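You operate a simulated robot arm through the tools that you are given. There is no shell and no other tool. Be economical: measure what you need, move in short steps, check, and stop when the job is done.

Carry out the task below with a simulated two-armed robot. There is one attempt and no reset: what you move stays moved.

TASK
On the board top, fold the shop cloth in half, so that it is half as wide.
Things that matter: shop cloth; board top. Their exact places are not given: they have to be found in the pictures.

The check looks at the end state, three seconds after you hand in, the way a careful person would. Anything else that was tipped, shoved, dropped, spilled or broken makes it a failure. Flat cloth is picked up by pressing the open fingertips on it (5 to 10 N) and closing them slowly along it; thin cloth reads only 2 to 8 mm in the jaws.

THE ROBOT
Two 7-joint arms with two-finger parallel grippers on one trunk, on a base that drives. Base frame: it is fixed to the floor where the robot stands at the start and does not move with it; the origin is under the middle of the robot, x ahead of it, y to its left, z up. Readings come in cm, degrees, newtons and seconds.
The left shoulder is at the start at [7, 16.3, 107], the right one opposite. Places, roughly: board top [60, -10, 70]. Payload 3.43 kg a hand.
The TCP of each hand is the grasp point between the finger pads, 3.4 cm short of the fingertips. In the tool frame z runs along the fingers and y along their closing line. The gripper opens to 12.8 cm. The fingers are 2.4 cm wide and 1.2 cm thick; the gripper's body (4.8 by 13 cm) begins 9.6 cm behind the TCP.
Orientation is that of the tool frame in the base frame, as [roll, pitch, yaw] about the fixed x, y, z axes, in that order (R = Rz(yaw) Ry(pitch) Rx(roll)). With the fingers straight down and closing along the base's y, the tool's x points along the base's -x, its y along +y and its z along -z.

THE INTERFACE
- The arms move only by the tool step_arm. It takes "left_steps", "right_steps" or both (then of equal length, played together; a hand with none holds still); each is one flat list of numbers, 7 for each row, row after row: the shift along the base's x, y, z in cm, then the turn, a rotation vector about the base's x, y, z in degrees, then the closure in counts, from 0 (fully open) to 255 (shut). In form: [x, y, z, ax, ay, az, claw, x, y, z, ax, ay, az, claw, ...]. A call has 1 to 20 rows; each row shifts and turns the commanded pose from where the row before left it. Rows are played at 5 a second. More than 5 cm and 8.6 degrees between two rows, or a gripper value outside its range, and nothing of the call is played. Where a pose cannot be reached the arm comes as near as it can. A force on the tool above 40 N (or 10 N above the force at the start of the call, whichever is more), or a blocked arm, ends the call early, and 0.2 s more pass. The fingers move at their own pace (about 15.3 cm/s each) and stop on an object; they squeeze with about 30 N. The grip force told is the motor's: it shows also when the fingers shut on nothing. Time passes only in rows, and 0.2 s behind the last, so rows that do not move let the fingers close. It gives the time, the measured TCP pose, the force on the tool (base axes), the opening and the grip force at its end, in the units of the frame above (readings bear some noise), and new pictures: "views" is both (left out), scene, wrist or none (wrist: the cameras of the hands that moved).
- Cameras (640 x 400 px; columns grow to the right, rows downward): "scene" is now at [13.01, 0.02, 128.2]; the picture's right is [0.00, -1.00, 0.00], its down [-0.72, -0.00, -0.70] and it looks along [0.70, 0.00, -0.72] (base axes); focal length 267 px, centre (320, 200). "left" rides on the left gripper at [7.6, 1.1, -16] in its tool frame; the picture's right is [-0.15, 0.99, 0.00], its down [-0.88, -0.13, -0.46] and it looks along [-0.45, -0.07, 0.89] (tool axes); focal length 234 px, centre (320, 200). "right" rides on the right gripper at [7.6, -1.1, -16] in its tool frame; the picture's right is [0.15, 0.99, 0.00], its down [-0.88, 0.13, -0.46] and it looks along [-0.45, 0.07, 0.89] (tool axes); focal length 234 px, centre (320, 200).
- slide_trunk(by): slides the trunk up (or, below 0, down) by that many cm; the arms and the scene camera ride with it, the base frame stays. It gives what a move gives, with no picture.
- roll_base(legs): drives the robot by 1 to 6 legs, each [ahead, left, turn to the left] in cm, cm and degrees, along the robot's own axes; the way and the turn of a leg run together, so that a leg with both is an arc; at most 150 cm and 180 degrees a leg. The arms and the cameras ride along, it lands a little off, and it stops where it bumps. It gives what a move gives, and a new picture of the scene camera.
- aim_head(pan, tilt): turns the head with the scene camera to pan (to the left, within 86 degrees either way) and tilt (down, from -29 to 69), counted from straight ahead of the robot. It gives what a move gives, and a new picture of the scene camera.
- probe_pixels(camera, pixels): there is no depth. For up to 12 entries [column, row, z] of the newest picture of that camera ("zoom" is the newest enlarged one), the place [x, y] in the base frame at which the ray of that pixel passes the height z, good to about 0.2 cm. The clock stands still meanwhile.
- enlarge(camera, box): a new picture of the part [left, top, right, bottom] of that camera's present view, enlarged. The clock stands still meanwhile.
- hand_in(): hands the job in; it is judged then, once.

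Work in short steps. Measure before you move; look again where a grasp or a placing could have gone wrong, and mend it. You have 80 turns and 170 pictures in all, those below and enlarged ones among them. Open the grippers and draw the arms clear of the work before you hand the job in, unless the task says otherwise; then end with one line.

The tools are called after "Call:" as name(argument=value, ...) on one line, values as JSON. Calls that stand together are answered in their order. step_arm: Moves the arms, as the interface text tells. Its arguments: {"type":"object","properties":{"left_steps":{"type":"array"},"right_steps":{"type":"array"},"views":{"type":"string","enum":["both","scene","wrist","none"]}},"required":[]} The other tools are called the same way: slide_trunk (by) slides the trunk up or down; roll_base (legs) drives the base; aim_head (pan, tilt) turns the head that bears the scene camera; probe_pixels (camera, pixels) gives the place at which the rays of pixels pass given heights; enlarge (camera, box) takes an enlarged picture of a part of a camera's view; hand_in () hands the job in.

At the start:

```text
clock: 0.0
left_position: [67.22, 26.36, 96.03]
left_ee_rot: [180.0, 0.0, -180.0]
left_contact_force: [-0.1, -0.2, -0.3]
left_gripper_width: 12.79
left_grasp_force: 0.1
right_position: [67.23, -23.33, 92.28]
right_ee_rot: [-180.0, 0.0, -180.0]
right_contact_force: [-0.8, -0.3, 0.3]
right_gripper_width: 12.81
right_grasp_force: 0.1
trunk travel left (down, up): [-55.0, 39.0]
robot x, y, heading: [0.16, 0.16, 0.1]
head pan, tilt: [0.2, 45.8]
```

scene: 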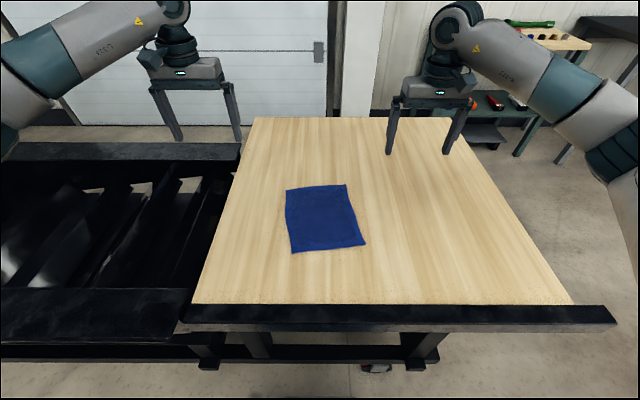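
right: 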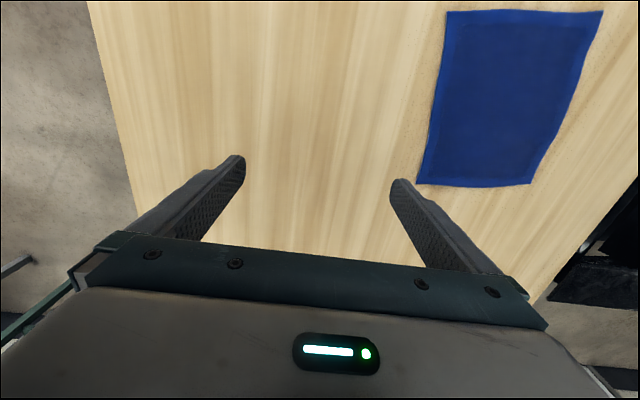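
left: 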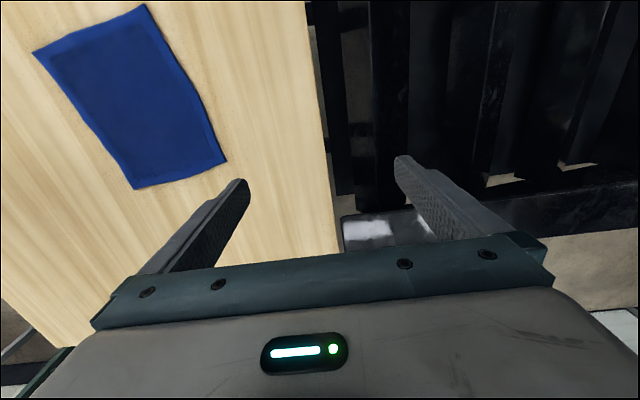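

The cloth's corners show in the scene picture near (286,189), (346,184), (366,244), (292,252). I measure them and look closer.

Call:
enlarge(camera="scene", box=[260, 165, 388, 265])

Call:
probe_pixels(camera="scene", pixels=[[286, 189, 70], [346, 184, 70], [366, 244, 70], [292, 252, 70], [252, 118, 70], [443, 118, 70], [192, 303, 70], [573, 303, 70]])

```text
4.00 times, centred on (324, 215) of scene
```

zoom: 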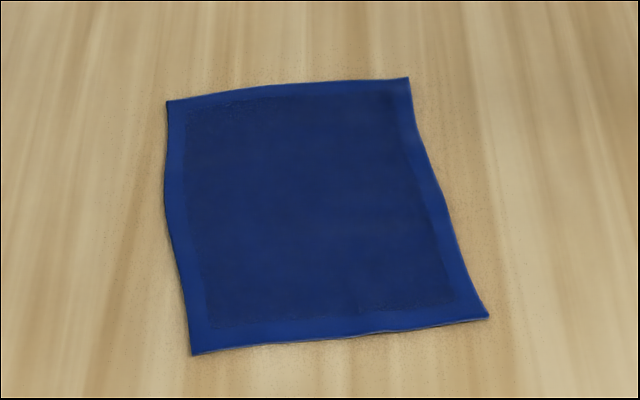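

```text
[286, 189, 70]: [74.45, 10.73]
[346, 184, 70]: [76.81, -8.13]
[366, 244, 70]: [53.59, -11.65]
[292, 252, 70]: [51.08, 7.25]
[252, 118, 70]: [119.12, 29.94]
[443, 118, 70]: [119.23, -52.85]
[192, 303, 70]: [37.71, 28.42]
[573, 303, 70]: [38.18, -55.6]
```

The cloth is about 19 cm wide across y and 23.5 cm long along x. I'll fold the left edge onto the right edge. The left arm goes clear first, and the right hand goes above the far-left corner (74.5, 10.7), with yaw +8 and the jaws at about 3 cm.

Call:
step_arm(left_steps=[-1, 2, 1, 0, 0, 0, 0, -1, 2, 1, 0, 0, 0, 0, -1, 2, 1, 0, 0, 0, 0, -1, 2, 1, 0, 0, 0, 0, -1, 2, 1, 0, 0, 0, 0, -1, 2, 1, 0, 0, 0, 0, -1, 2, 1, 0, 0, 0, 0, -1, 2, 1, 0, 0, 0, 0, 0, 0, 0, 0, 0, 0, 0], right_steps=[0.72, 3.98, -1.25, 0, 0, 1, 195, 0.72, 3.98, -1.25, 0, 0, 1, 195, 0.72, 3.98, -1.25, 0, 0, 1, 195, 0.72, 3.98, -1.25, 0, 0, 1, 195, 0.72, 3.98, -1.25, 0, 0, 1, 195, 0.72, 3.98, -1.25, 0, 0, 1, 195, 0.72, 3.98, -1.25, 0, 0, 1, 195, 0.72, 3.98, -1.25, 0, 0, 1, 195, 0, 0, 0, 0, 0, 0, 195])

```text
clock: 2.0
left_position: [59.06, 42.09, 104.0]
left_ee_rot: [179.9, -0.1, 179.9]
left_contact_force: [-0.9, 0.1, -0.3]
left_gripper_width: 12.82
left_grasp_force: 0.0
right_position: [73.37, 8.1, 82.52]
right_ee_rot: [179.9, -0.1, -172.0]
right_contact_force: [-0.1, -0.7, -0.2]
right_gripper_width: 3.05
right_grasp_force: 0.1
trunk travel left (down, up): [-55.0, 39.0]
robot x, y, heading: [-0.14, -0.16, -0.1]
head pan, tilt: [0.2, 45.8]
```

scene: 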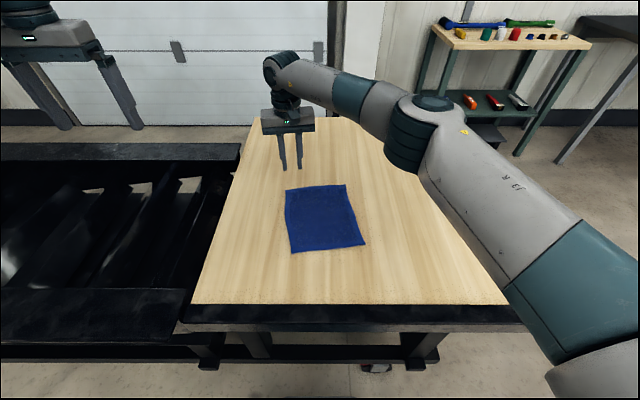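
right: 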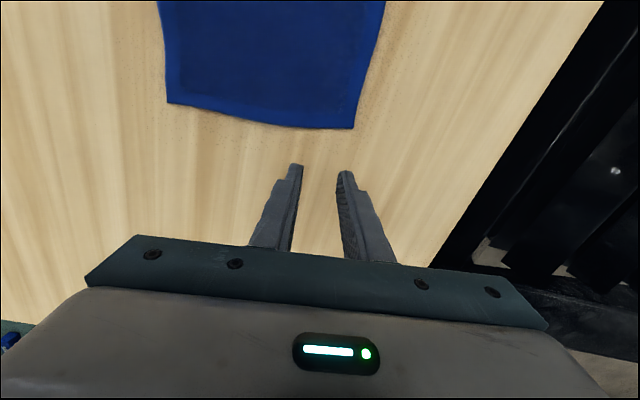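
left: 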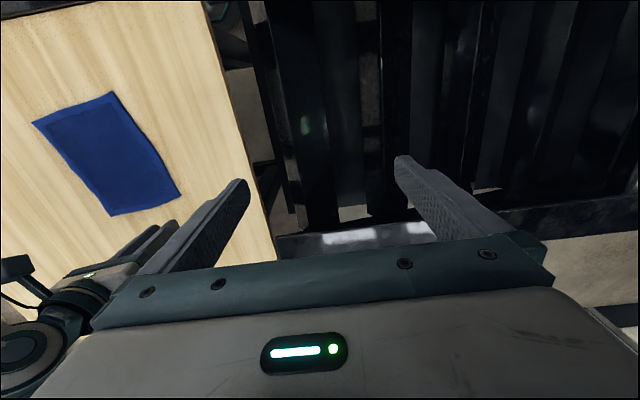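

The right camera sees the far corners at (353,129) and (168,103). I'll cross-check their positions.

Call:
probe_pixels(camera="right", pixels=[[353, 129, 69], [353, 129, 70], [168, 103, 69], [168, 103, 70], [368, 70, 70], [384, 4, 70]])

Call:
probe_pixels(camera="scene", pixels=[[286, 189, 69], [286, 189, 70], [346, 184, 69], [346, 184, 70]])

```text
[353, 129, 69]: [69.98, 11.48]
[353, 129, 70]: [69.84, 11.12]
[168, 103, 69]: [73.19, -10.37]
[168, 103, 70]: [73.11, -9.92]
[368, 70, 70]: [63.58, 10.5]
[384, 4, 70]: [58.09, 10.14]
```

```text
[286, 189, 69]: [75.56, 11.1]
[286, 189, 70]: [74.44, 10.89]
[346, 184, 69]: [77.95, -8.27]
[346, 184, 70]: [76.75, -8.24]
```

The two views only agree at a surface height of about z ≈ 74, so I'll re-probe there before going down.

Call:
probe_pixels(camera="scene", pixels=[[286, 189, 74], [346, 184, 74], [366, 244, 74], [292, 252, 74], [285.3, 205, 74], [287, 222, 74]])

Call:
probe_pixels(camera="right", pixels=[[353, 129, 74], [168, 103, 74], [368, 70, 74], [384, 4, 74], [158, 4, 74]])

Call:
enlarge(camera="scene", box=[240, 130, 368, 210])

```text
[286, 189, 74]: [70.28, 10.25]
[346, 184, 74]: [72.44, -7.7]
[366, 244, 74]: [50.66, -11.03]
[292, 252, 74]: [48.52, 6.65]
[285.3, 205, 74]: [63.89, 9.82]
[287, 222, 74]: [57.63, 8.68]
```

```text
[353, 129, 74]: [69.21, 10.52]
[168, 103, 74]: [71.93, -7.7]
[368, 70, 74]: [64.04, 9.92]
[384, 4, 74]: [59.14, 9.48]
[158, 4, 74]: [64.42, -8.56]
```

```text
5.00 times, centred on (304, 170) of scene
```

zoom: 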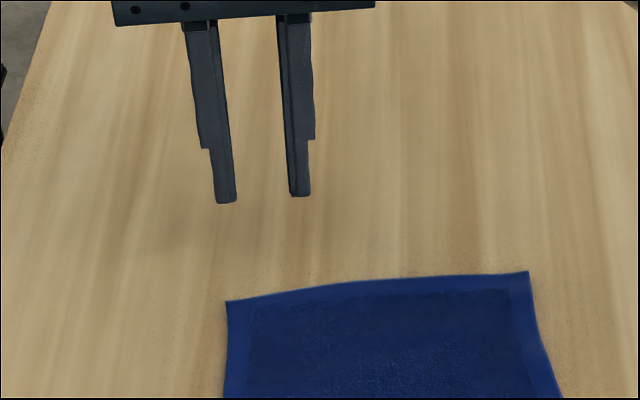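

The corners at z=74 are A(69.9,10.3), B(72.2,-7.7), C(50.7,-11.0) and D(48.5,6.7). I move to (68.5, 8.05) and go down to z≈79.5.

Call:
step_arm(right_steps=[-2.45, 0, 0, 0, 0, 0, 195, -2.45, 0, 0, 0, 0, 0, 195, 0, 0, -1.5, 0, 0, 0, 195, 0, 0, -1.5, 0, 0, 0, 195, 0, 0, 0, 0, 0, 0, 195])

Call:
enlarge(camera="scene", box=[240, 140, 368, 220])

```text
clock: 3.2
left_position: [59.13, 42.36, 103.79]
left_ee_rot: [-179.9, 0.1, 180.0]
left_contact_force: [-0.5, -0.4, 0.2]
left_gripper_width: 12.8
left_grasp_force: 0.1
right_position: [68.28, 8.32, 79.49]
right_ee_rot: [-180.0, 0.0, -172.0]
right_contact_force: [-0.7, -0.4, -0.1]
right_gripper_width: 3.02
right_grasp_force: 0.1
trunk travel left (down, up): [-55.0, 39.0]
robot x, y, heading: [0.38, 0.06, -0.1]
head pan, tilt: [0.2, 45.8]
```

scene: 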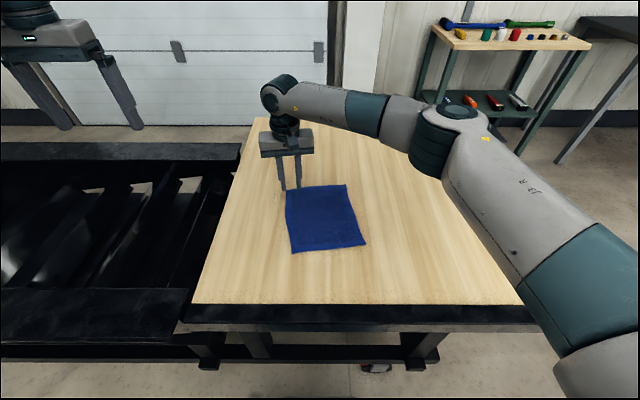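
right: 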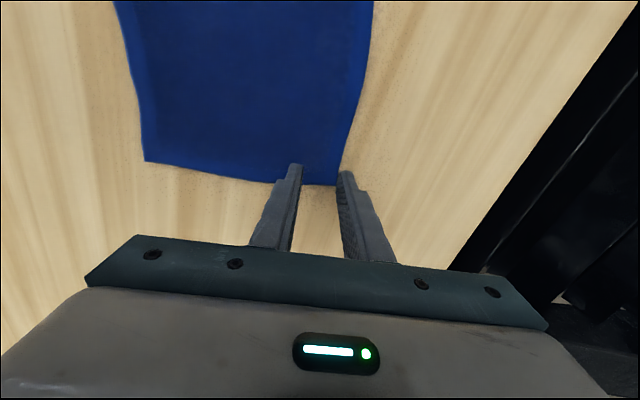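

```text
5.00 times, centred on (304, 180) of scene
```

zoom: 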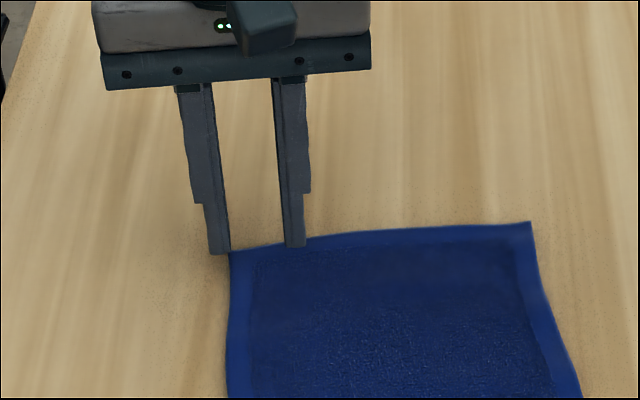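

The fingertips are about 2 cm above the cloth and the outer finger lines up with the edge. I shift about 0.4 cm inward and descend gently until there's contact.

Call:
step_arm(right_steps=[0, -0.4, -0.8, 0, 0, 0, 195, 0, 0, -0.4, 0, 0, 0, 195, 0, 0, -0.3, 0, 0, 0, 195, 0, 0, 0, 0, 0, 0, 195], views="wrist")

```text
clock: 4.2
left_position: [58.95, 42.38, 103.85]
left_ee_rot: [180.0, 0.0, 180.0]
left_contact_force: [0.2, 0.1, -0.4]
left_gripper_width: 12.81
left_grasp_force: 0.2
right_position: [68.29, 8.07, 77.83]
right_ee_rot: [180.0, 0.0, -172.0]
right_contact_force: [-0.3, 0.2, 0.6]
right_gripper_width: 3.02
right_grasp_force: 0.1
trunk travel left (down, up): [-55.0, 39.0]
robot x, y, heading: [-0.09, 0.21, 0.1]
head pan, tilt: [0.2, 45.8]
```

right: 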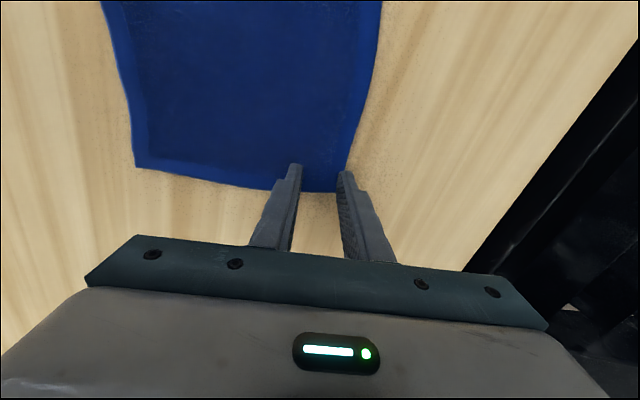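

There's no contact yet at 77.8. I shift inward a bit more and lower in small steps.

Call:
step_arm(right_steps=[-0.3, -0.4, -0.2, 0, 0, 0, 195, 0, 0, -0.2, 0, 0, 0, 195, 0, 0, -0.2, 0, 0, 0, 195, 0, 0, 0, 0, 0, 0, 195], views="wrist")

```text
clock: 5.2
left_position: [58.86, 42.33, 104.15]
left_ee_rot: [-180.0, 0.1, 180.0]
left_contact_force: [-0.1, 0.5, 0.7]
left_gripper_width: 12.8
left_grasp_force: 0.0
right_position: [67.9, 7.62, 77.6]
right_ee_rot: [179.9, 0.4, -172.1]
right_contact_force: [9.0, 1.2, 35.0]
right_gripper_width: 2.96
right_grasp_force: 0.1
trunk travel left (down, up): [-55.0, 39.0]
robot x, y, heading: [-0.05, 0.09, 0.1]
head pan, tilt: [0.2, 45.8]
```

right: 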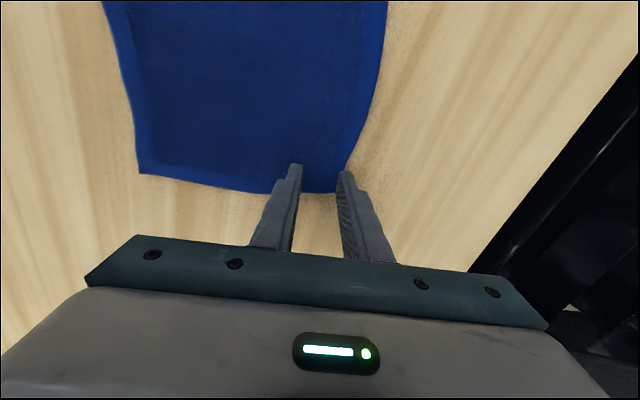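

Contact came at z≈77.6 with 35 N, which is too much. I ease up 0.3 cm to get roughly 8 N.

Call:
step_arm(right_steps=[0, 0, 0.3, 0, 0, 0, 195, 0, 0, 0, 0, 0, 0, 195], views="none")

```text
clock: 5.8
left_position: [58.86, 42.23, 103.96]
left_ee_rot: [180.0, 0.2, -179.9]
left_contact_force: [0.0, -0.7, -0.2]
left_gripper_width: 12.8
left_grasp_force: 0.1
right_position: [67.83, 7.66, 77.65]
right_ee_rot: [180.0, 0.1, -172.1]
right_contact_force: [6.9, 1.9, 28.2]
right_gripper_width: 2.95
right_grasp_force: 0.1
trunk travel left (down, up): [-55.0, 39.0]
robot x, y, heading: [-0.22, -0.07, 0.0]
head pan, tilt: [0.2, 45.8]
```

Still 28 N, so I ease up further.

Call:
step_arm(right_steps=[0, 0, 0.2, 0, 0, 0, 195, 0, 0, 0, 0, 0, 0, 195], views="none")

```text
clock: 6.4
left_position: [58.99, 42.3, 103.87]
left_ee_rot: [179.9, 0.0, 180.0]
left_contact_force: [0.1, 0.2, -0.3]
left_gripper_width: 12.8
left_grasp_force: 0.1
right_position: [67.8, 7.74, 77.71]
right_ee_rot: [-179.9, -0.1, -171.9]
right_contact_force: [2.1, -1.9, 11.8]
right_gripper_width: 2.98
right_grasp_force: 0.0
trunk travel left (down, up): [-55.0, 39.0]
robot x, y, heading: [-0.31, -0.05, -0.0]
head pan, tilt: [0.2, 45.8]
```

It's pressing at about 12 N, close to the target. I close slowly.

Call:
step_arm(right_steps=[0, 0, 0.05, 0, 0, 0, 199, 0, 0, 0, 0, 0, 0, 204, 0, 0, 0, 0, 0, 0, 209, 0, 0, 0, 0, 0, 0, 214, 0, 0, 0, 0, 0, 0, 219, 0, 0, 0, 0, 0, 0, 224, 0, 0, 0, 0, 0, 0, 229, 0, 0, 0, 0, 0, 0, 234, 0, 0, 0, 0, 0, 0, 239, 0, 0, 0, 0, 0, 0, 244, 0, 0, 0, 0, 0, 0, 249, 0, 0, 0, 0, 0, 0, 255, 0, 0, 0, 0, 0, 0, 255, 0, 0, 0, 0, 0, 0, 255])

Call:
enlarge(camera="scene", box=[250, 160, 378, 260])

```text
clock: 9.4
left_position: [58.99, 42.41, 103.99]
left_ee_rot: [180.0, 0.0, -179.9]
left_contact_force: [-0.5, -1.6, -0.4]
left_gripper_width: 12.82
left_grasp_force: 0.0
right_position: [67.86, 7.67, 77.66]
right_ee_rot: [-179.9, 0.0, -172.0]
right_contact_force: [-0.2, -0.7, 2.8]
right_gripper_width: 0.37
right_grasp_force: 30.1
trunk travel left (down, up): [-55.0, 39.0]
robot x, y, heading: [0.21, 0.06, 0.1]
head pan, tilt: [0.2, 45.8]
```

scene: 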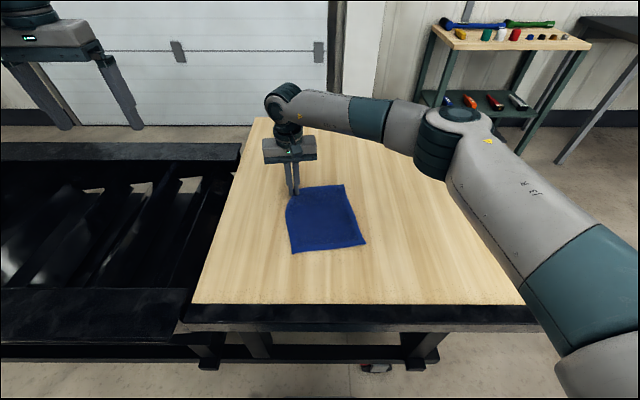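
right: 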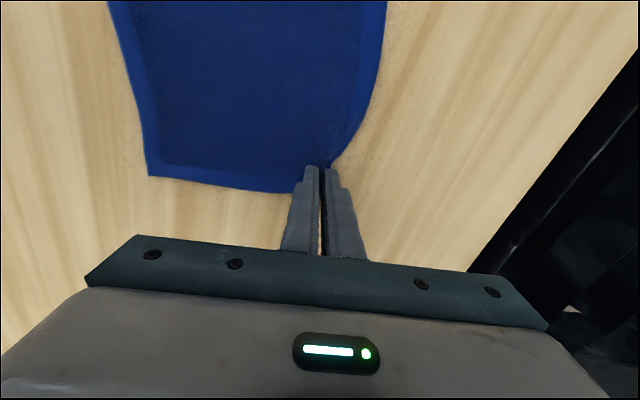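

```text
4.00 times, centred on (314, 210) of scene
```

zoom: 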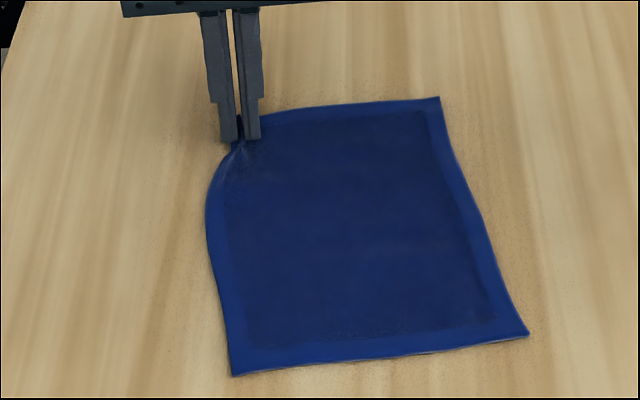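

The corner is gripped (3.7 mm opening, 30 N). I lift it along an arc toward the right edge, rolling the fingers to point left so the cloth turns over properly, and do the first half now.

Call:
step_arm(right_steps=[0.06, -0.47, 1.62, 4.13, 0.53, 0, 255, 0.11, -0.88, 1.49, 4.13, 0.53, 0, 255, 0.16, -1.27, 1.26, 4.13, 0.53, 0, 255, 0.2, -1.58, 0.95, 4.13, 0.53, 0, 255, 0.23, -1.79, 0.55, 4.13, 0.53, 0, 255, 0.24, -1.89, 0.11, 4.13, 0.53, 0, 255, 0.24, -1.88, -0.32, 4.13, 0.53, 0, 255, 0, 0, 0, 0, 0, 0, 255])

Call:
enlarge(camera="scene", box=[250, 160, 378, 260])

```text
clock: 11.2
left_position: [59.09, 42.45, 103.78]
left_ee_rot: [-179.9, 0.0, -179.9]
left_contact_force: [-0.1, 0.1, -0.6]
left_gripper_width: 12.77
left_grasp_force: 0.0
right_position: [68.87, -2.17, 83.47]
right_ee_rot: [150.8, 0.3, -172.0]
right_contact_force: [0.0, 0.7, -0.6]
right_gripper_width: 0.36
right_grasp_force: 30.3
trunk travel left (down, up): [-55.0, 39.0]
robot x, y, heading: [0.05, -0.01, -0.2]
head pan, tilt: [0.2, 45.8]
```

scene: 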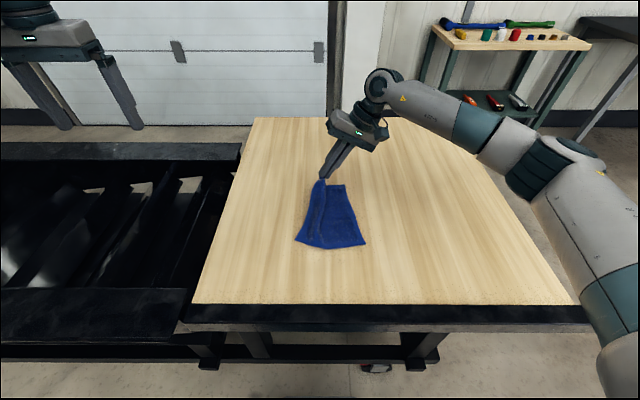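
right: 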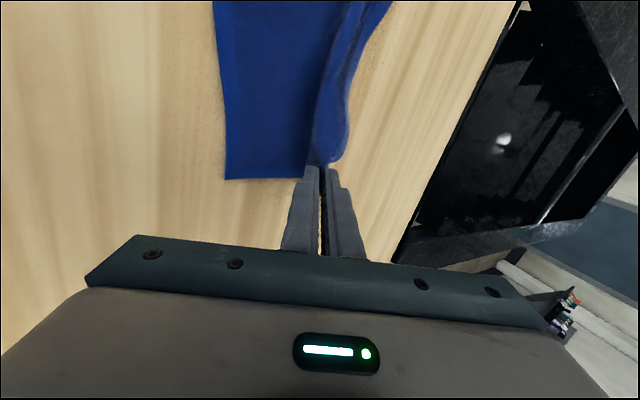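

```text
4.00 times, centred on (314, 210) of scene
```

zoom: 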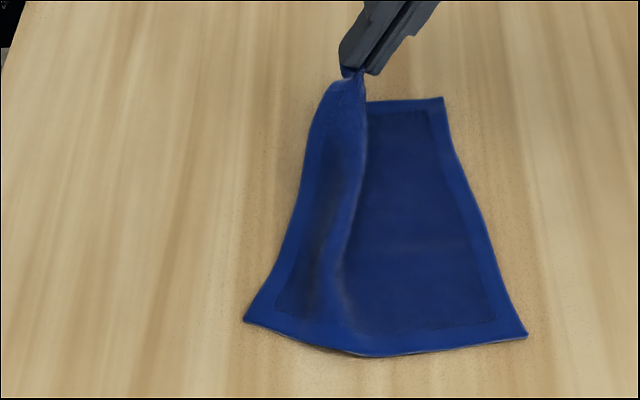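

The corner is rolling over well. I continue the arc down toward the far-right corner.

Call:
step_arm(right_steps=[0.23, -1.77, -0.76, 4.13, 0.53, 0, 255, 0.2, -1.54, -1.15, 4.13, 0.53, 0, 255, 0.15, -1.21, -1.46, 4.13, 0.53, 0, 255, 0.11, -0.82, -1.2, 4.13, 0.53, 0, 255, 0.05, -0.38, -0.6, 4.13, 0.53, 0, 255, 0, 0, 0, 0, 0, 0, 255])

Call:
enlarge(camera="scene", box=[250, 160, 378, 260])

```text
clock: 12.6
left_position: [59.05, 42.39, 103.95]
left_ee_rot: [180.0, -0.1, -180.0]
left_contact_force: [-0.4, -0.1, -0.3]
left_gripper_width: 12.81
left_grasp_force: 0.0
right_position: [69.81, -7.6, 78.17]
right_ee_rot: [130.0, 0.5, -172.3]
right_contact_force: [-0.2, -0.2, -0.4]
right_gripper_width: 0.34
right_grasp_force: 29.8
trunk travel left (down, up): [-55.0, 39.0]
robot x, y, heading: [0.23, 0.15, -0.1]
head pan, tilt: [0.2, 45.8]
```

scene: 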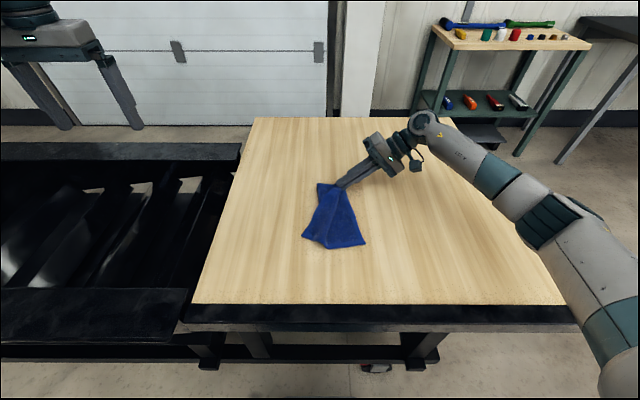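
right: 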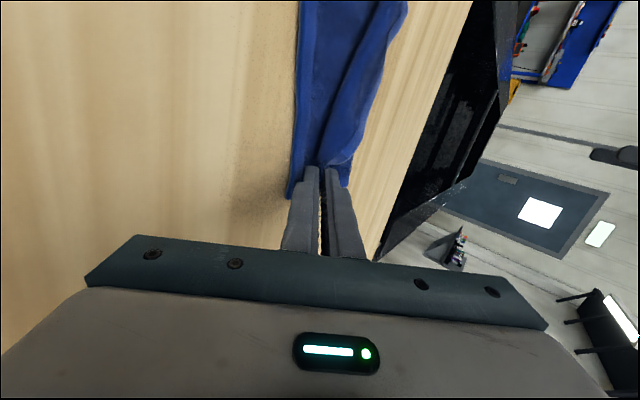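

```text
4.00 times, centred on (314, 210) of scene
```

zoom: 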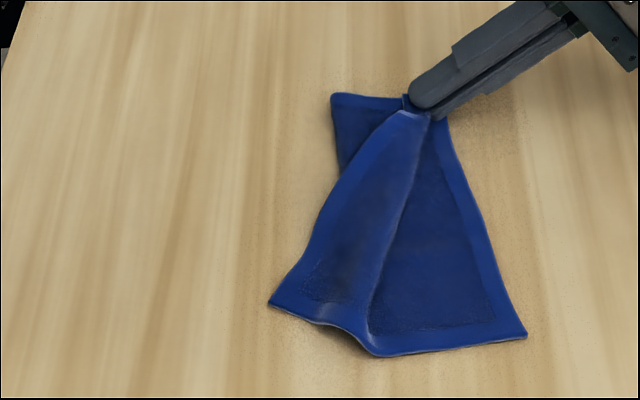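

The fold line on the far edge sits at half width. I lower slightly, open a little, and withdraw along the finger axis (right and up).

Call:
step_arm(right_steps=[0, -0.4, -0.4, 0, 0, 0, 255, 0, 0, 0, 0, 0, 0, 255, 0, 0, 0.15, 0, 0, 0, 240, 0, 0, 0.15, 0, 0, 0, 228, 0, 0, 0.1, 0, 0, 0, 222, 0, 0, 0, 0, 0, 0, 222, 0.1, -0.8, 0.65, 0, 0, 0, 222, 0.1, -0.8, 0.65, 0, 0, 0, 222, 0.2, -1.5, 1.3, 0, 0, 0, 222, 0.2, -1.5, 1.6, 0, 0, 0, 222, 0, -1, 3, 0, 0, 0, 222, 0, -1, 3, 0, 0, 0, 222, 0, 0, 0, 0, 0, 0, 222])

Call:
enlarge(camera="scene", box=[250, 160, 378, 260])

```text
clock: 15.4
left_position: [59.06, 42.41, 103.82]
left_ee_rot: [180.0, 0.0, -179.9]
left_contact_force: [-1.4, -0.3, 0.1]
left_gripper_width: 12.79
left_grasp_force: 0.3
right_position: [70.49, -15.05, 88.57]
right_ee_rot: [130.0, 0.6, -172.2]
right_contact_force: [0.5, -0.2, -0.3]
right_gripper_width: 1.64
right_grasp_force: 0.0
trunk travel left (down, up): [-55.0, 39.0]
robot x, y, heading: [-0.18, 0.08, 0.1]
head pan, tilt: [0.2, 45.8]
```

scene: 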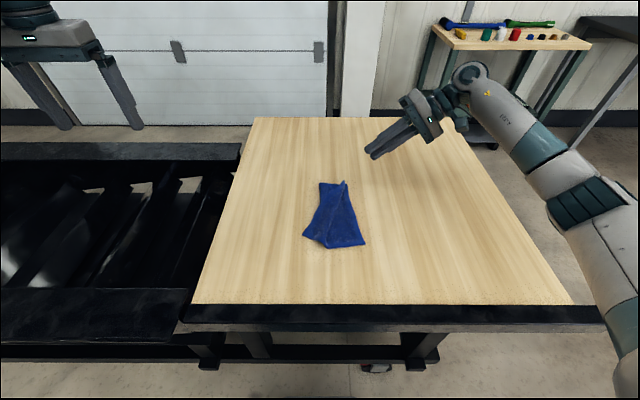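
right: 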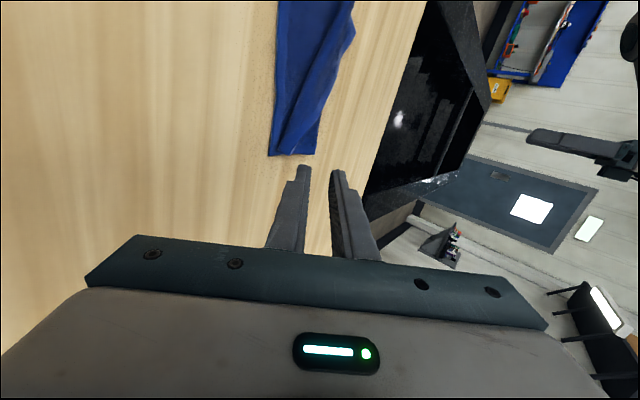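

```text
4.00 times, centred on (314, 210) of scene
```

zoom: 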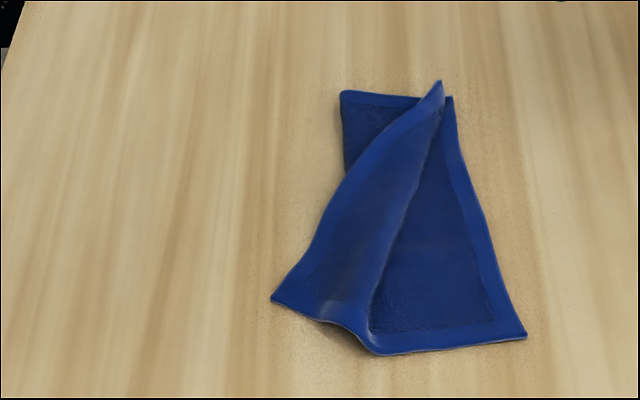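

Nearly ideal. The second corner now lies at about zoom (272,302). I measure the positions.

Call:
probe_pixels(camera="zoom", pixels=[[272, 302, 74.2], [318, 318, 74.2], [375, 355, 74], [525, 338, 74], [452, 97, 74], [342, 92, 74], [437, 82, 75], [320, 220, 74.5]])

Call:
enlarge(camera="scene", box=[295, 210, 375, 260])

```text
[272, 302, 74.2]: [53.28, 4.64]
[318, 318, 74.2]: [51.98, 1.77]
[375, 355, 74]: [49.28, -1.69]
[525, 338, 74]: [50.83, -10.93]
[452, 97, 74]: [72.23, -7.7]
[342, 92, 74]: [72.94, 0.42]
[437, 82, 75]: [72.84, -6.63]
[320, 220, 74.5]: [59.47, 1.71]
```

```text
8.00 times, centred on (335, 235) of scene
```

zoom: 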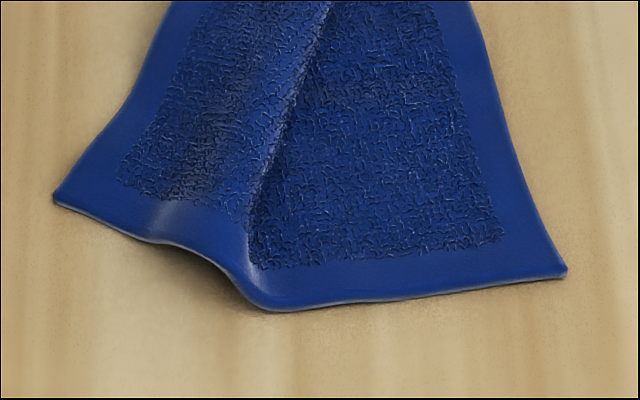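

Now the second corner. I turn the tool upright and yawed along the flap's present edge (about -25°), above (53.85, 2.55).

Call:
step_arm(right_steps=[-1.51, 1.6, 0, -8.26, -1.06, 0, 205, -1.51, 1.6, 0, -8.26, -1.06, 0, 205, -1.51, 1.6, 0, -8.26, -1.06, 0, 205, -1.51, 1.6, 0, -8.26, -1.06, 0, 205, -1.51, 1.6, 0, -8.26, -1.06, 0, 205, -1.51, 1.6, 0, -8.26, -1.06, 0, 205, -1.51, 1.6, -1.8, 0, 0, -6.6, 205, -1.51, 1.6, -1.8, 0, 0, -6.6, 205, -1.51, 1.6, -1.8, 0, 0, -6.6, 205, -1.51, 1.6, -1.8, 0, 0, -6.6, 205, -1.51, 1.6, -1.8, 0, 0, -6.6, 205, 0, 0, 0, 0, 0, 0, 205])

Call:
enlarge(camera="scene", box=[250, 160, 378, 260])

```text
clock: 18.0
left_position: [59.17, 42.23, 103.9]
left_ee_rot: [179.9, 0.0, 180.0]
left_contact_force: [-0.1, 0.4, 0.3]
left_gripper_width: 12.8
left_grasp_force: 0.0
right_position: [53.52, 2.73, 79.48]
right_ee_rot: [-180.0, 0.0, 154.9]
right_contact_force: [0.7, -0.8, 0.8]
right_gripper_width: 2.5
right_grasp_force: 0.0
trunk travel left (down, up): [-55.0, 39.0]
robot x, y, heading: [0.42, 0.36, 0.4]
head pan, tilt: [0.2, 45.8]
```

scene: 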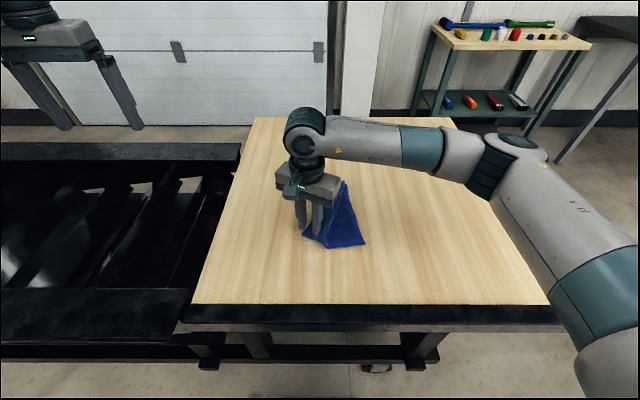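
right: 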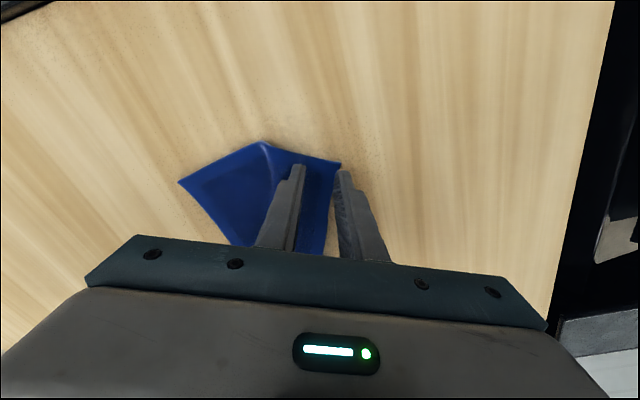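

```text
4.00 times, centred on (314, 210) of scene
```

zoom: 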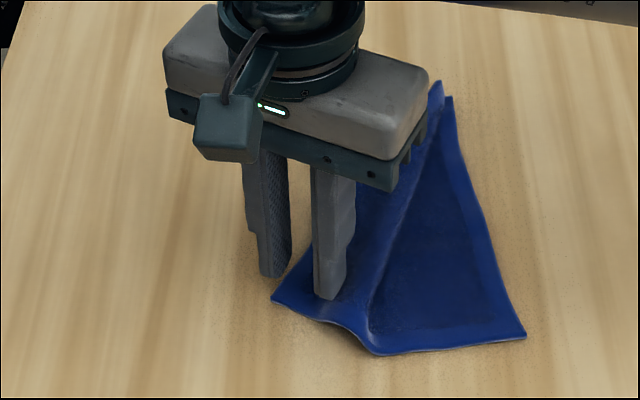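

I check corner D at wrist pixel (340,165) against the TCP.

Call:
probe_pixels(camera="right", pixels=[[340, 165, 74.2], [265, 145, 75], [328, 230, 74.3], [180, 183, 74]])

```text
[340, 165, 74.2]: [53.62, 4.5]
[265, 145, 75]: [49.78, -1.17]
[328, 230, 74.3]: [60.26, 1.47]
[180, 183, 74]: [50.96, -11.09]
```

The estimate agrees, with D at (53.5,4.5). I shift (+0.5,-0.3) and descend to first contact.

Call:
step_arm(right_steps=[0.5, -0.3, -0.7, 0, 0, 0, 205, 0, 0, -0.5, 0, 0, 0, 205, 0, 0, -0.3, 0, 0, 0, 205, 0, 0, -0.15, 0, 0, 0, 205, 0, 0, 0, 0, 0, 0, 205], views="wrist")

```text
clock: 19.2
left_position: [59.08, 42.22, 103.94]
left_ee_rot: [180.0, 0.0, -180.0]
left_contact_force: [0.2, 0.3, 0.7]
left_gripper_width: 12.81
left_grasp_force: 0.0
right_position: [54.17, 2.45, 77.69]
right_ee_rot: [-180.0, 0.1, 155.0]
right_contact_force: [-2.0, 0.4, 5.0]
right_gripper_width: 2.51
right_grasp_force: 0.1
trunk travel left (down, up): [-55.0, 39.0]
robot x, y, heading: [0.31, 0.22, 0.0]
head pan, tilt: [0.2, 45.8]
```

right: 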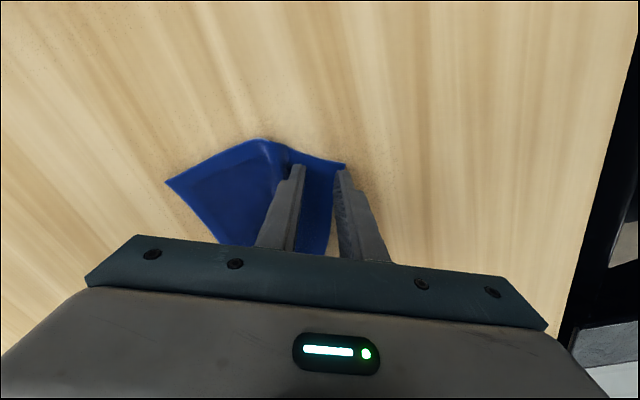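

It's in contact at 5 N and the edge is under the outer finger. I press slightly more and close slowly.

Call:
step_arm(right_steps=[0, 0, -0.08, 0, 0, 0, 207, 0, 0, 0, 0, 0, 0, 212, 0, 0, 0, 0, 0, 0, 216, 0, 0, 0, 0, 0, 0, 220, 0, 0, 0, 0, 0, 0, 225, 0, 0, 0, 0, 0, 0, 230, 0, 0, 0, 0, 0, 0, 235, 0, 0, 0, 0, 0, 0, 240, 0, 0, 0, 0, 0, 0, 245, 0, 0, 0, 0, 0, 0, 250, 0, 0, 0, 0, 0, 0, 255, 0, 0, 0, 0, 0, 0, 255, 0, 0, 0, 0, 0, 0, 255], views="wrist")

Call:
enlarge(camera="scene", box=[250, 160, 378, 260])

```text
clock: 22.0
left_position: [59.03, 42.25, 104.06]
left_ee_rot: [-180.0, -0.1, 180.0]
left_contact_force: [0.2, 0.3, 0.3]
left_gripper_width: 12.8
left_grasp_force: 0.1
right_position: [54.27, 2.36, 77.69]
right_ee_rot: [180.0, -0.1, 155.1]
right_contact_force: [-0.6, -1.0, 7.7]
right_gripper_width: 0.37
right_grasp_force: 30.4
trunk travel left (down, up): [-55.0, 39.0]
robot x, y, heading: [-0.22, -0.11, -0.2]
head pan, tilt: [0.2, 45.8]
```

right: 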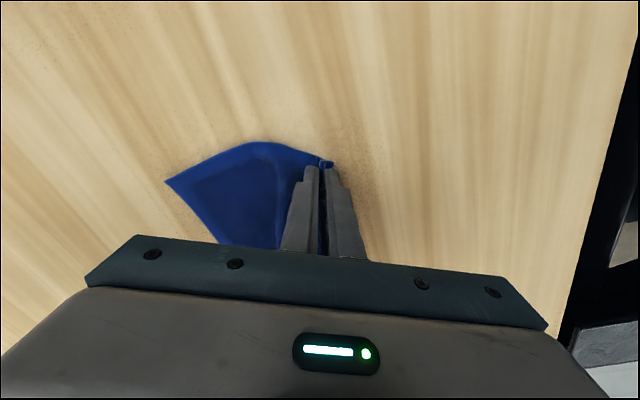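

```text
4.00 times, centred on (314, 210) of scene
```

zoom: 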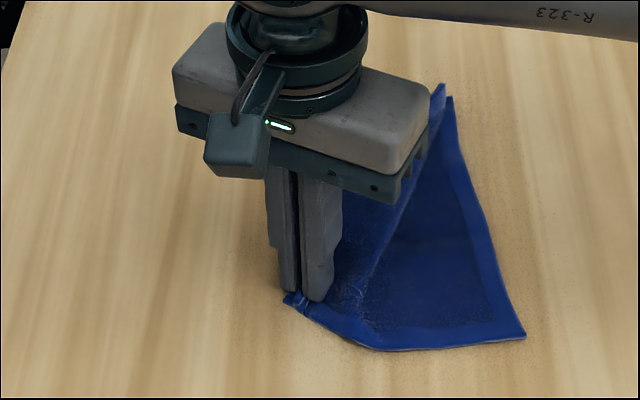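

The corner is gripped (3.7 mm). I arc it over toward C while tilting, unwinding the yaw to +8°, and do the first eight rows now.

Call:
step_arm(right_steps=[-0.13, -0.42, 1.41, 3.82, -1.67, 2.8, 255, -0.17, -0.8, 1.3, 3.9, -1.48, 2.8, 255, -0.2, -1.15, 1.1, 3.97, -1.29, 2.8, 255, -0.23, -1.43, 0.81, 4.02, -1.09, 2.8, 255, -0.23, -1.61, 0.47, 4.07, -0.9, 2.8, 255, -0.23, -1.71, 0.09, 4.11, -0.7, 2.8, 255, -0.21, -1.7, -0.3, 4.14, -0.49, 2.8, 255, -0.17, -1.59, -0.68, 4.16, -0.29, 2.8, 255, 0, 0, 0, 0, 0, 0, 255])

Call:
enlarge(camera="scene", box=[250, 160, 378, 260])

```text
clock: 24.0
left_position: [59.08, 42.31, 103.92]
left_ee_rot: [-179.9, -0.1, 179.9]
left_contact_force: [0.0, 0.5, 1.3]
left_gripper_width: 12.8
left_grasp_force: 0.1
right_position: [52.91, -7.76, 81.86]
right_ee_rot: [146.6, 0.1, 177.4]
right_contact_force: [0.0, 0.8, -0.2]
right_gripper_width: 0.33
right_grasp_force: 30.4
trunk travel left (down, up): [-55.0, 39.0]
robot x, y, heading: [-0.42, -0.1, -0.1]
head pan, tilt: [0.2, 45.8]
```

scene: 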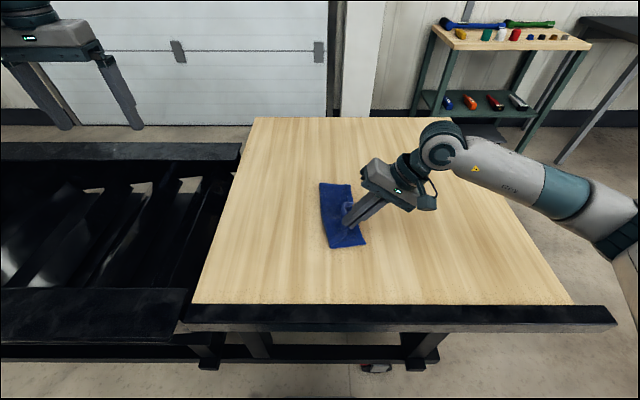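
right: 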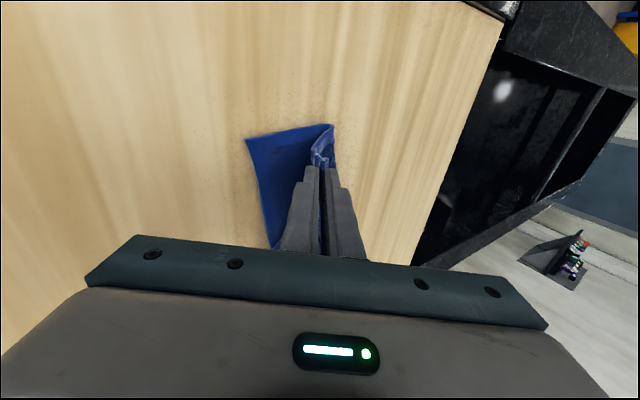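

```text
4.00 times, centred on (314, 210) of scene
```

zoom: 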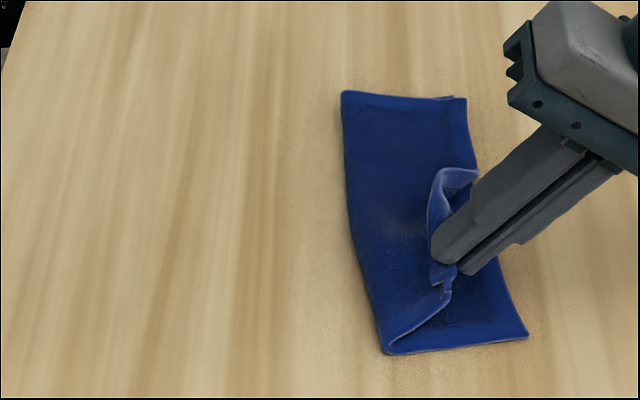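

The fold line is now straight. I finish the arc down to C, with slight outward tension.

Call:
step_arm(right_steps=[-0.25, -1.39, -0.9, 4.17, -0.09, 2.8, 255, -0.2, -1.09, -1.0, 4.17, 0.12, 2.8, 255, -0.1, -0.74, -1.0, 4.16, 0.32, 2.8, 255, 0, -0.34, -0.8, 4.14, 0.52, 2.8, 255, 0, 0, 0, 0, 0, 0, 255])

Call:
enlarge(camera="scene", box=[250, 160, 378, 260])

```text
clock: 25.2
left_position: [59.01, 42.29, 103.98]
left_ee_rot: [-179.9, 0.0, 180.0]
left_contact_force: [-0.5, 0.3, 0.0]
left_gripper_width: 12.79
left_grasp_force: 0.0
right_position: [52.31, -11.49, 78.17]
right_ee_rot: [129.9, -0.1, -171.4]
right_contact_force: [-0.2, -0.3, -1.0]
right_gripper_width: 0.38
right_grasp_force: 30.0
trunk travel left (down, up): [-55.0, 39.0]
robot x, y, heading: [-0.44, -0.08, -0.0]
head pan, tilt: [0.2, 45.8]
```

scene: 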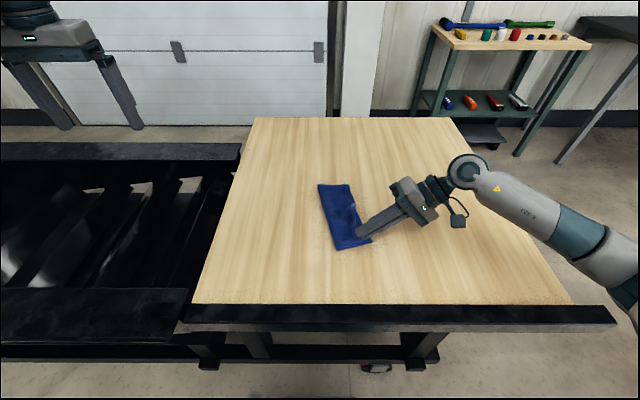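
right: 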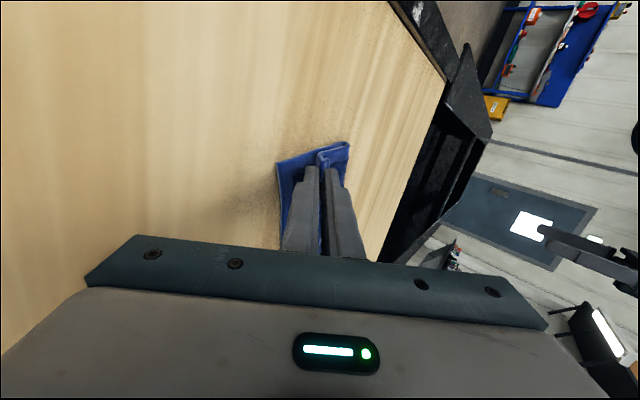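

```text
4.00 times, centred on (314, 210) of scene
```

zoom: 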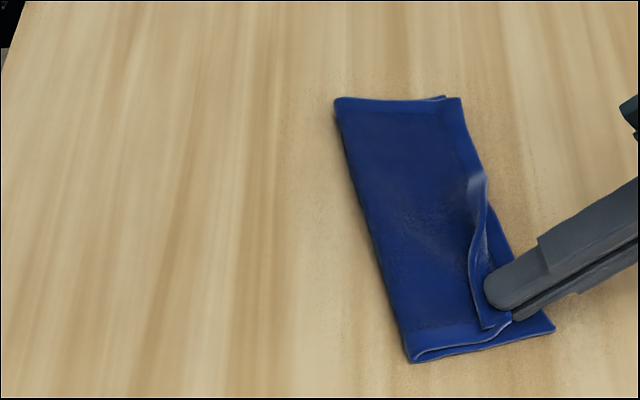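

The near edge is about half width (410 to 555 px). I lower slightly, release and withdraw.

Call:
step_arm(right_steps=[0, 0, -0.35, 0, 0, 0, 255, 0, 0, 0, 0, 0, 0, 255, 0, 0, 0.15, 0, 0, 0, 240, 0, 0, 0.15, 0, 0, 0, 228, 0, 0, 0.1, 0, 0, 0, 222, 0, 0, 0, 0, 0, 0, 222, 0.1, -0.8, 0.65, 0, 0, 0, 222, 0.1, -0.8, 0.65, 0, 0, 0, 222, 0.2, -1.5, 1.3, 0, 0, 0, 222, 0.2, -1.5, 1.6, 0, 0, 0, 222, 0, -1, 3, 0, 0, 0, 222, 0, -1, 3, 0, 0, 0, 222, 0, 0, 0, 0, 0, 0, 222])

Call:
enlarge(camera="scene", box=[280, 165, 392, 255])

```text
clock: 28.0
left_position: [59.12, 42.29, 103.87]
left_ee_rot: [179.9, 0.1, 180.0]
left_contact_force: [-0.2, -0.5, 0.8]
left_gripper_width: 12.8
left_grasp_force: 0.0
right_position: [52.75, -18.19, 88.53]
right_ee_rot: [130.0, 0.0, -171.4]
right_contact_force: [0.1, 0.5, 0.1]
right_gripper_width: 1.65
right_grasp_force: 0.1
trunk travel left (down, up): [-55.0, 39.0]
robot x, y, heading: [0.09, -0.07, 0.0]
head pan, tilt: [0.2, 45.8]
```

scene: 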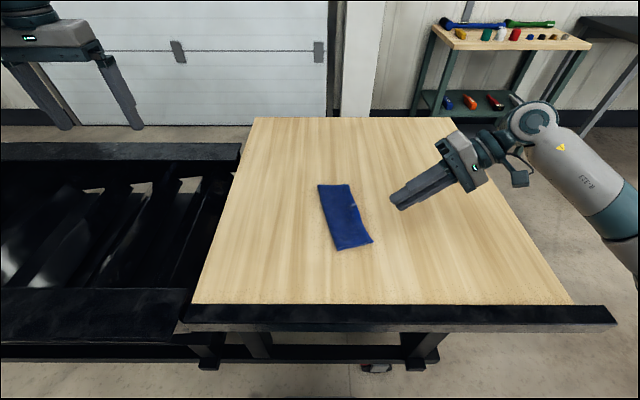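
right: 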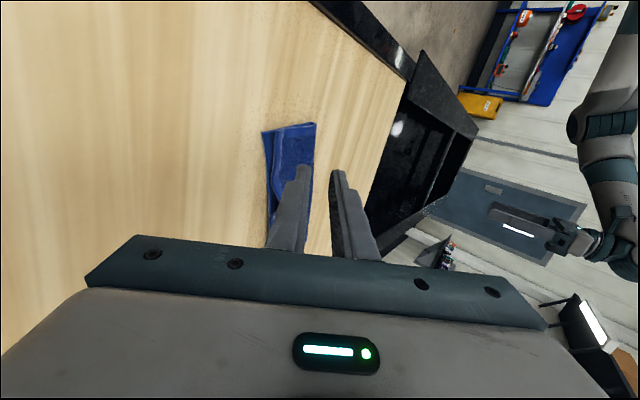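

```text
4.44 times, centred on (336, 210) of scene
```

zoom: 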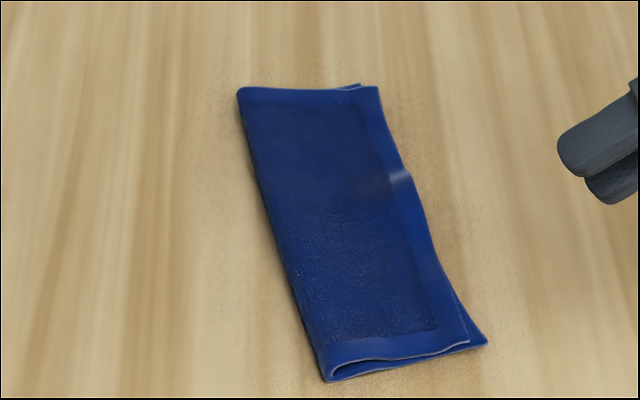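

The fold is clean, with the edges matching within about 1 cm. I open the gripper and draw the right arm clear.

Call:
step_arm(right_steps=[0, -2.5, 2, -4, 0, 0, 150, 0, -2.5, 2, -4, 0, 0, 80, 0, -2.5, 2, -4, 0, 0, 0, 0, -2.5, 2, -4, 0, 0, 0, 0, -2.5, 2, -4, 0, 0, 0, 0, -2.5, 2, -4, 0, 0, 0, 0, 0, 0, 0, 0, 0, 0], views="none")

Call:
enlarge(camera="scene", box=[280, 165, 392, 255])

```text
clock: 29.6
left_position: [59.21, 42.43, 103.84]
left_ee_rot: [-179.9, -0.1, -180.0]
left_contact_force: [0.7, 0.3, -0.3]
left_gripper_width: 12.77
left_grasp_force: 0.0
right_position: [52.77, -32.94, 100.46]
right_ee_rot: [153.8, -3.5, -172.2]
right_contact_force: [-1.3, 0.8, 0.0]
right_gripper_width: 12.83
right_grasp_force: 0.1
trunk travel left (down, up): [-55.0, 39.0]
robot x, y, heading: [0.26, -0.1, -0.1]
head pan, tilt: [0.2, 45.8]
```

```text
4.44 times, centred on (336, 210) of scene
```

zoom: 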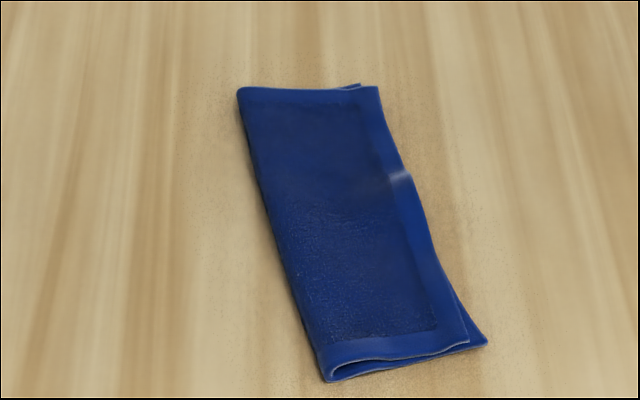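

The cloth is folded in half, both arms are clear and both grippers are open. I hand in.

Call:
hand_in()

```text
The job is handed in.
```

The shop cloth is folded in half to about half its width on the board top, edges matching within about 1 cm, and the job is handed in.
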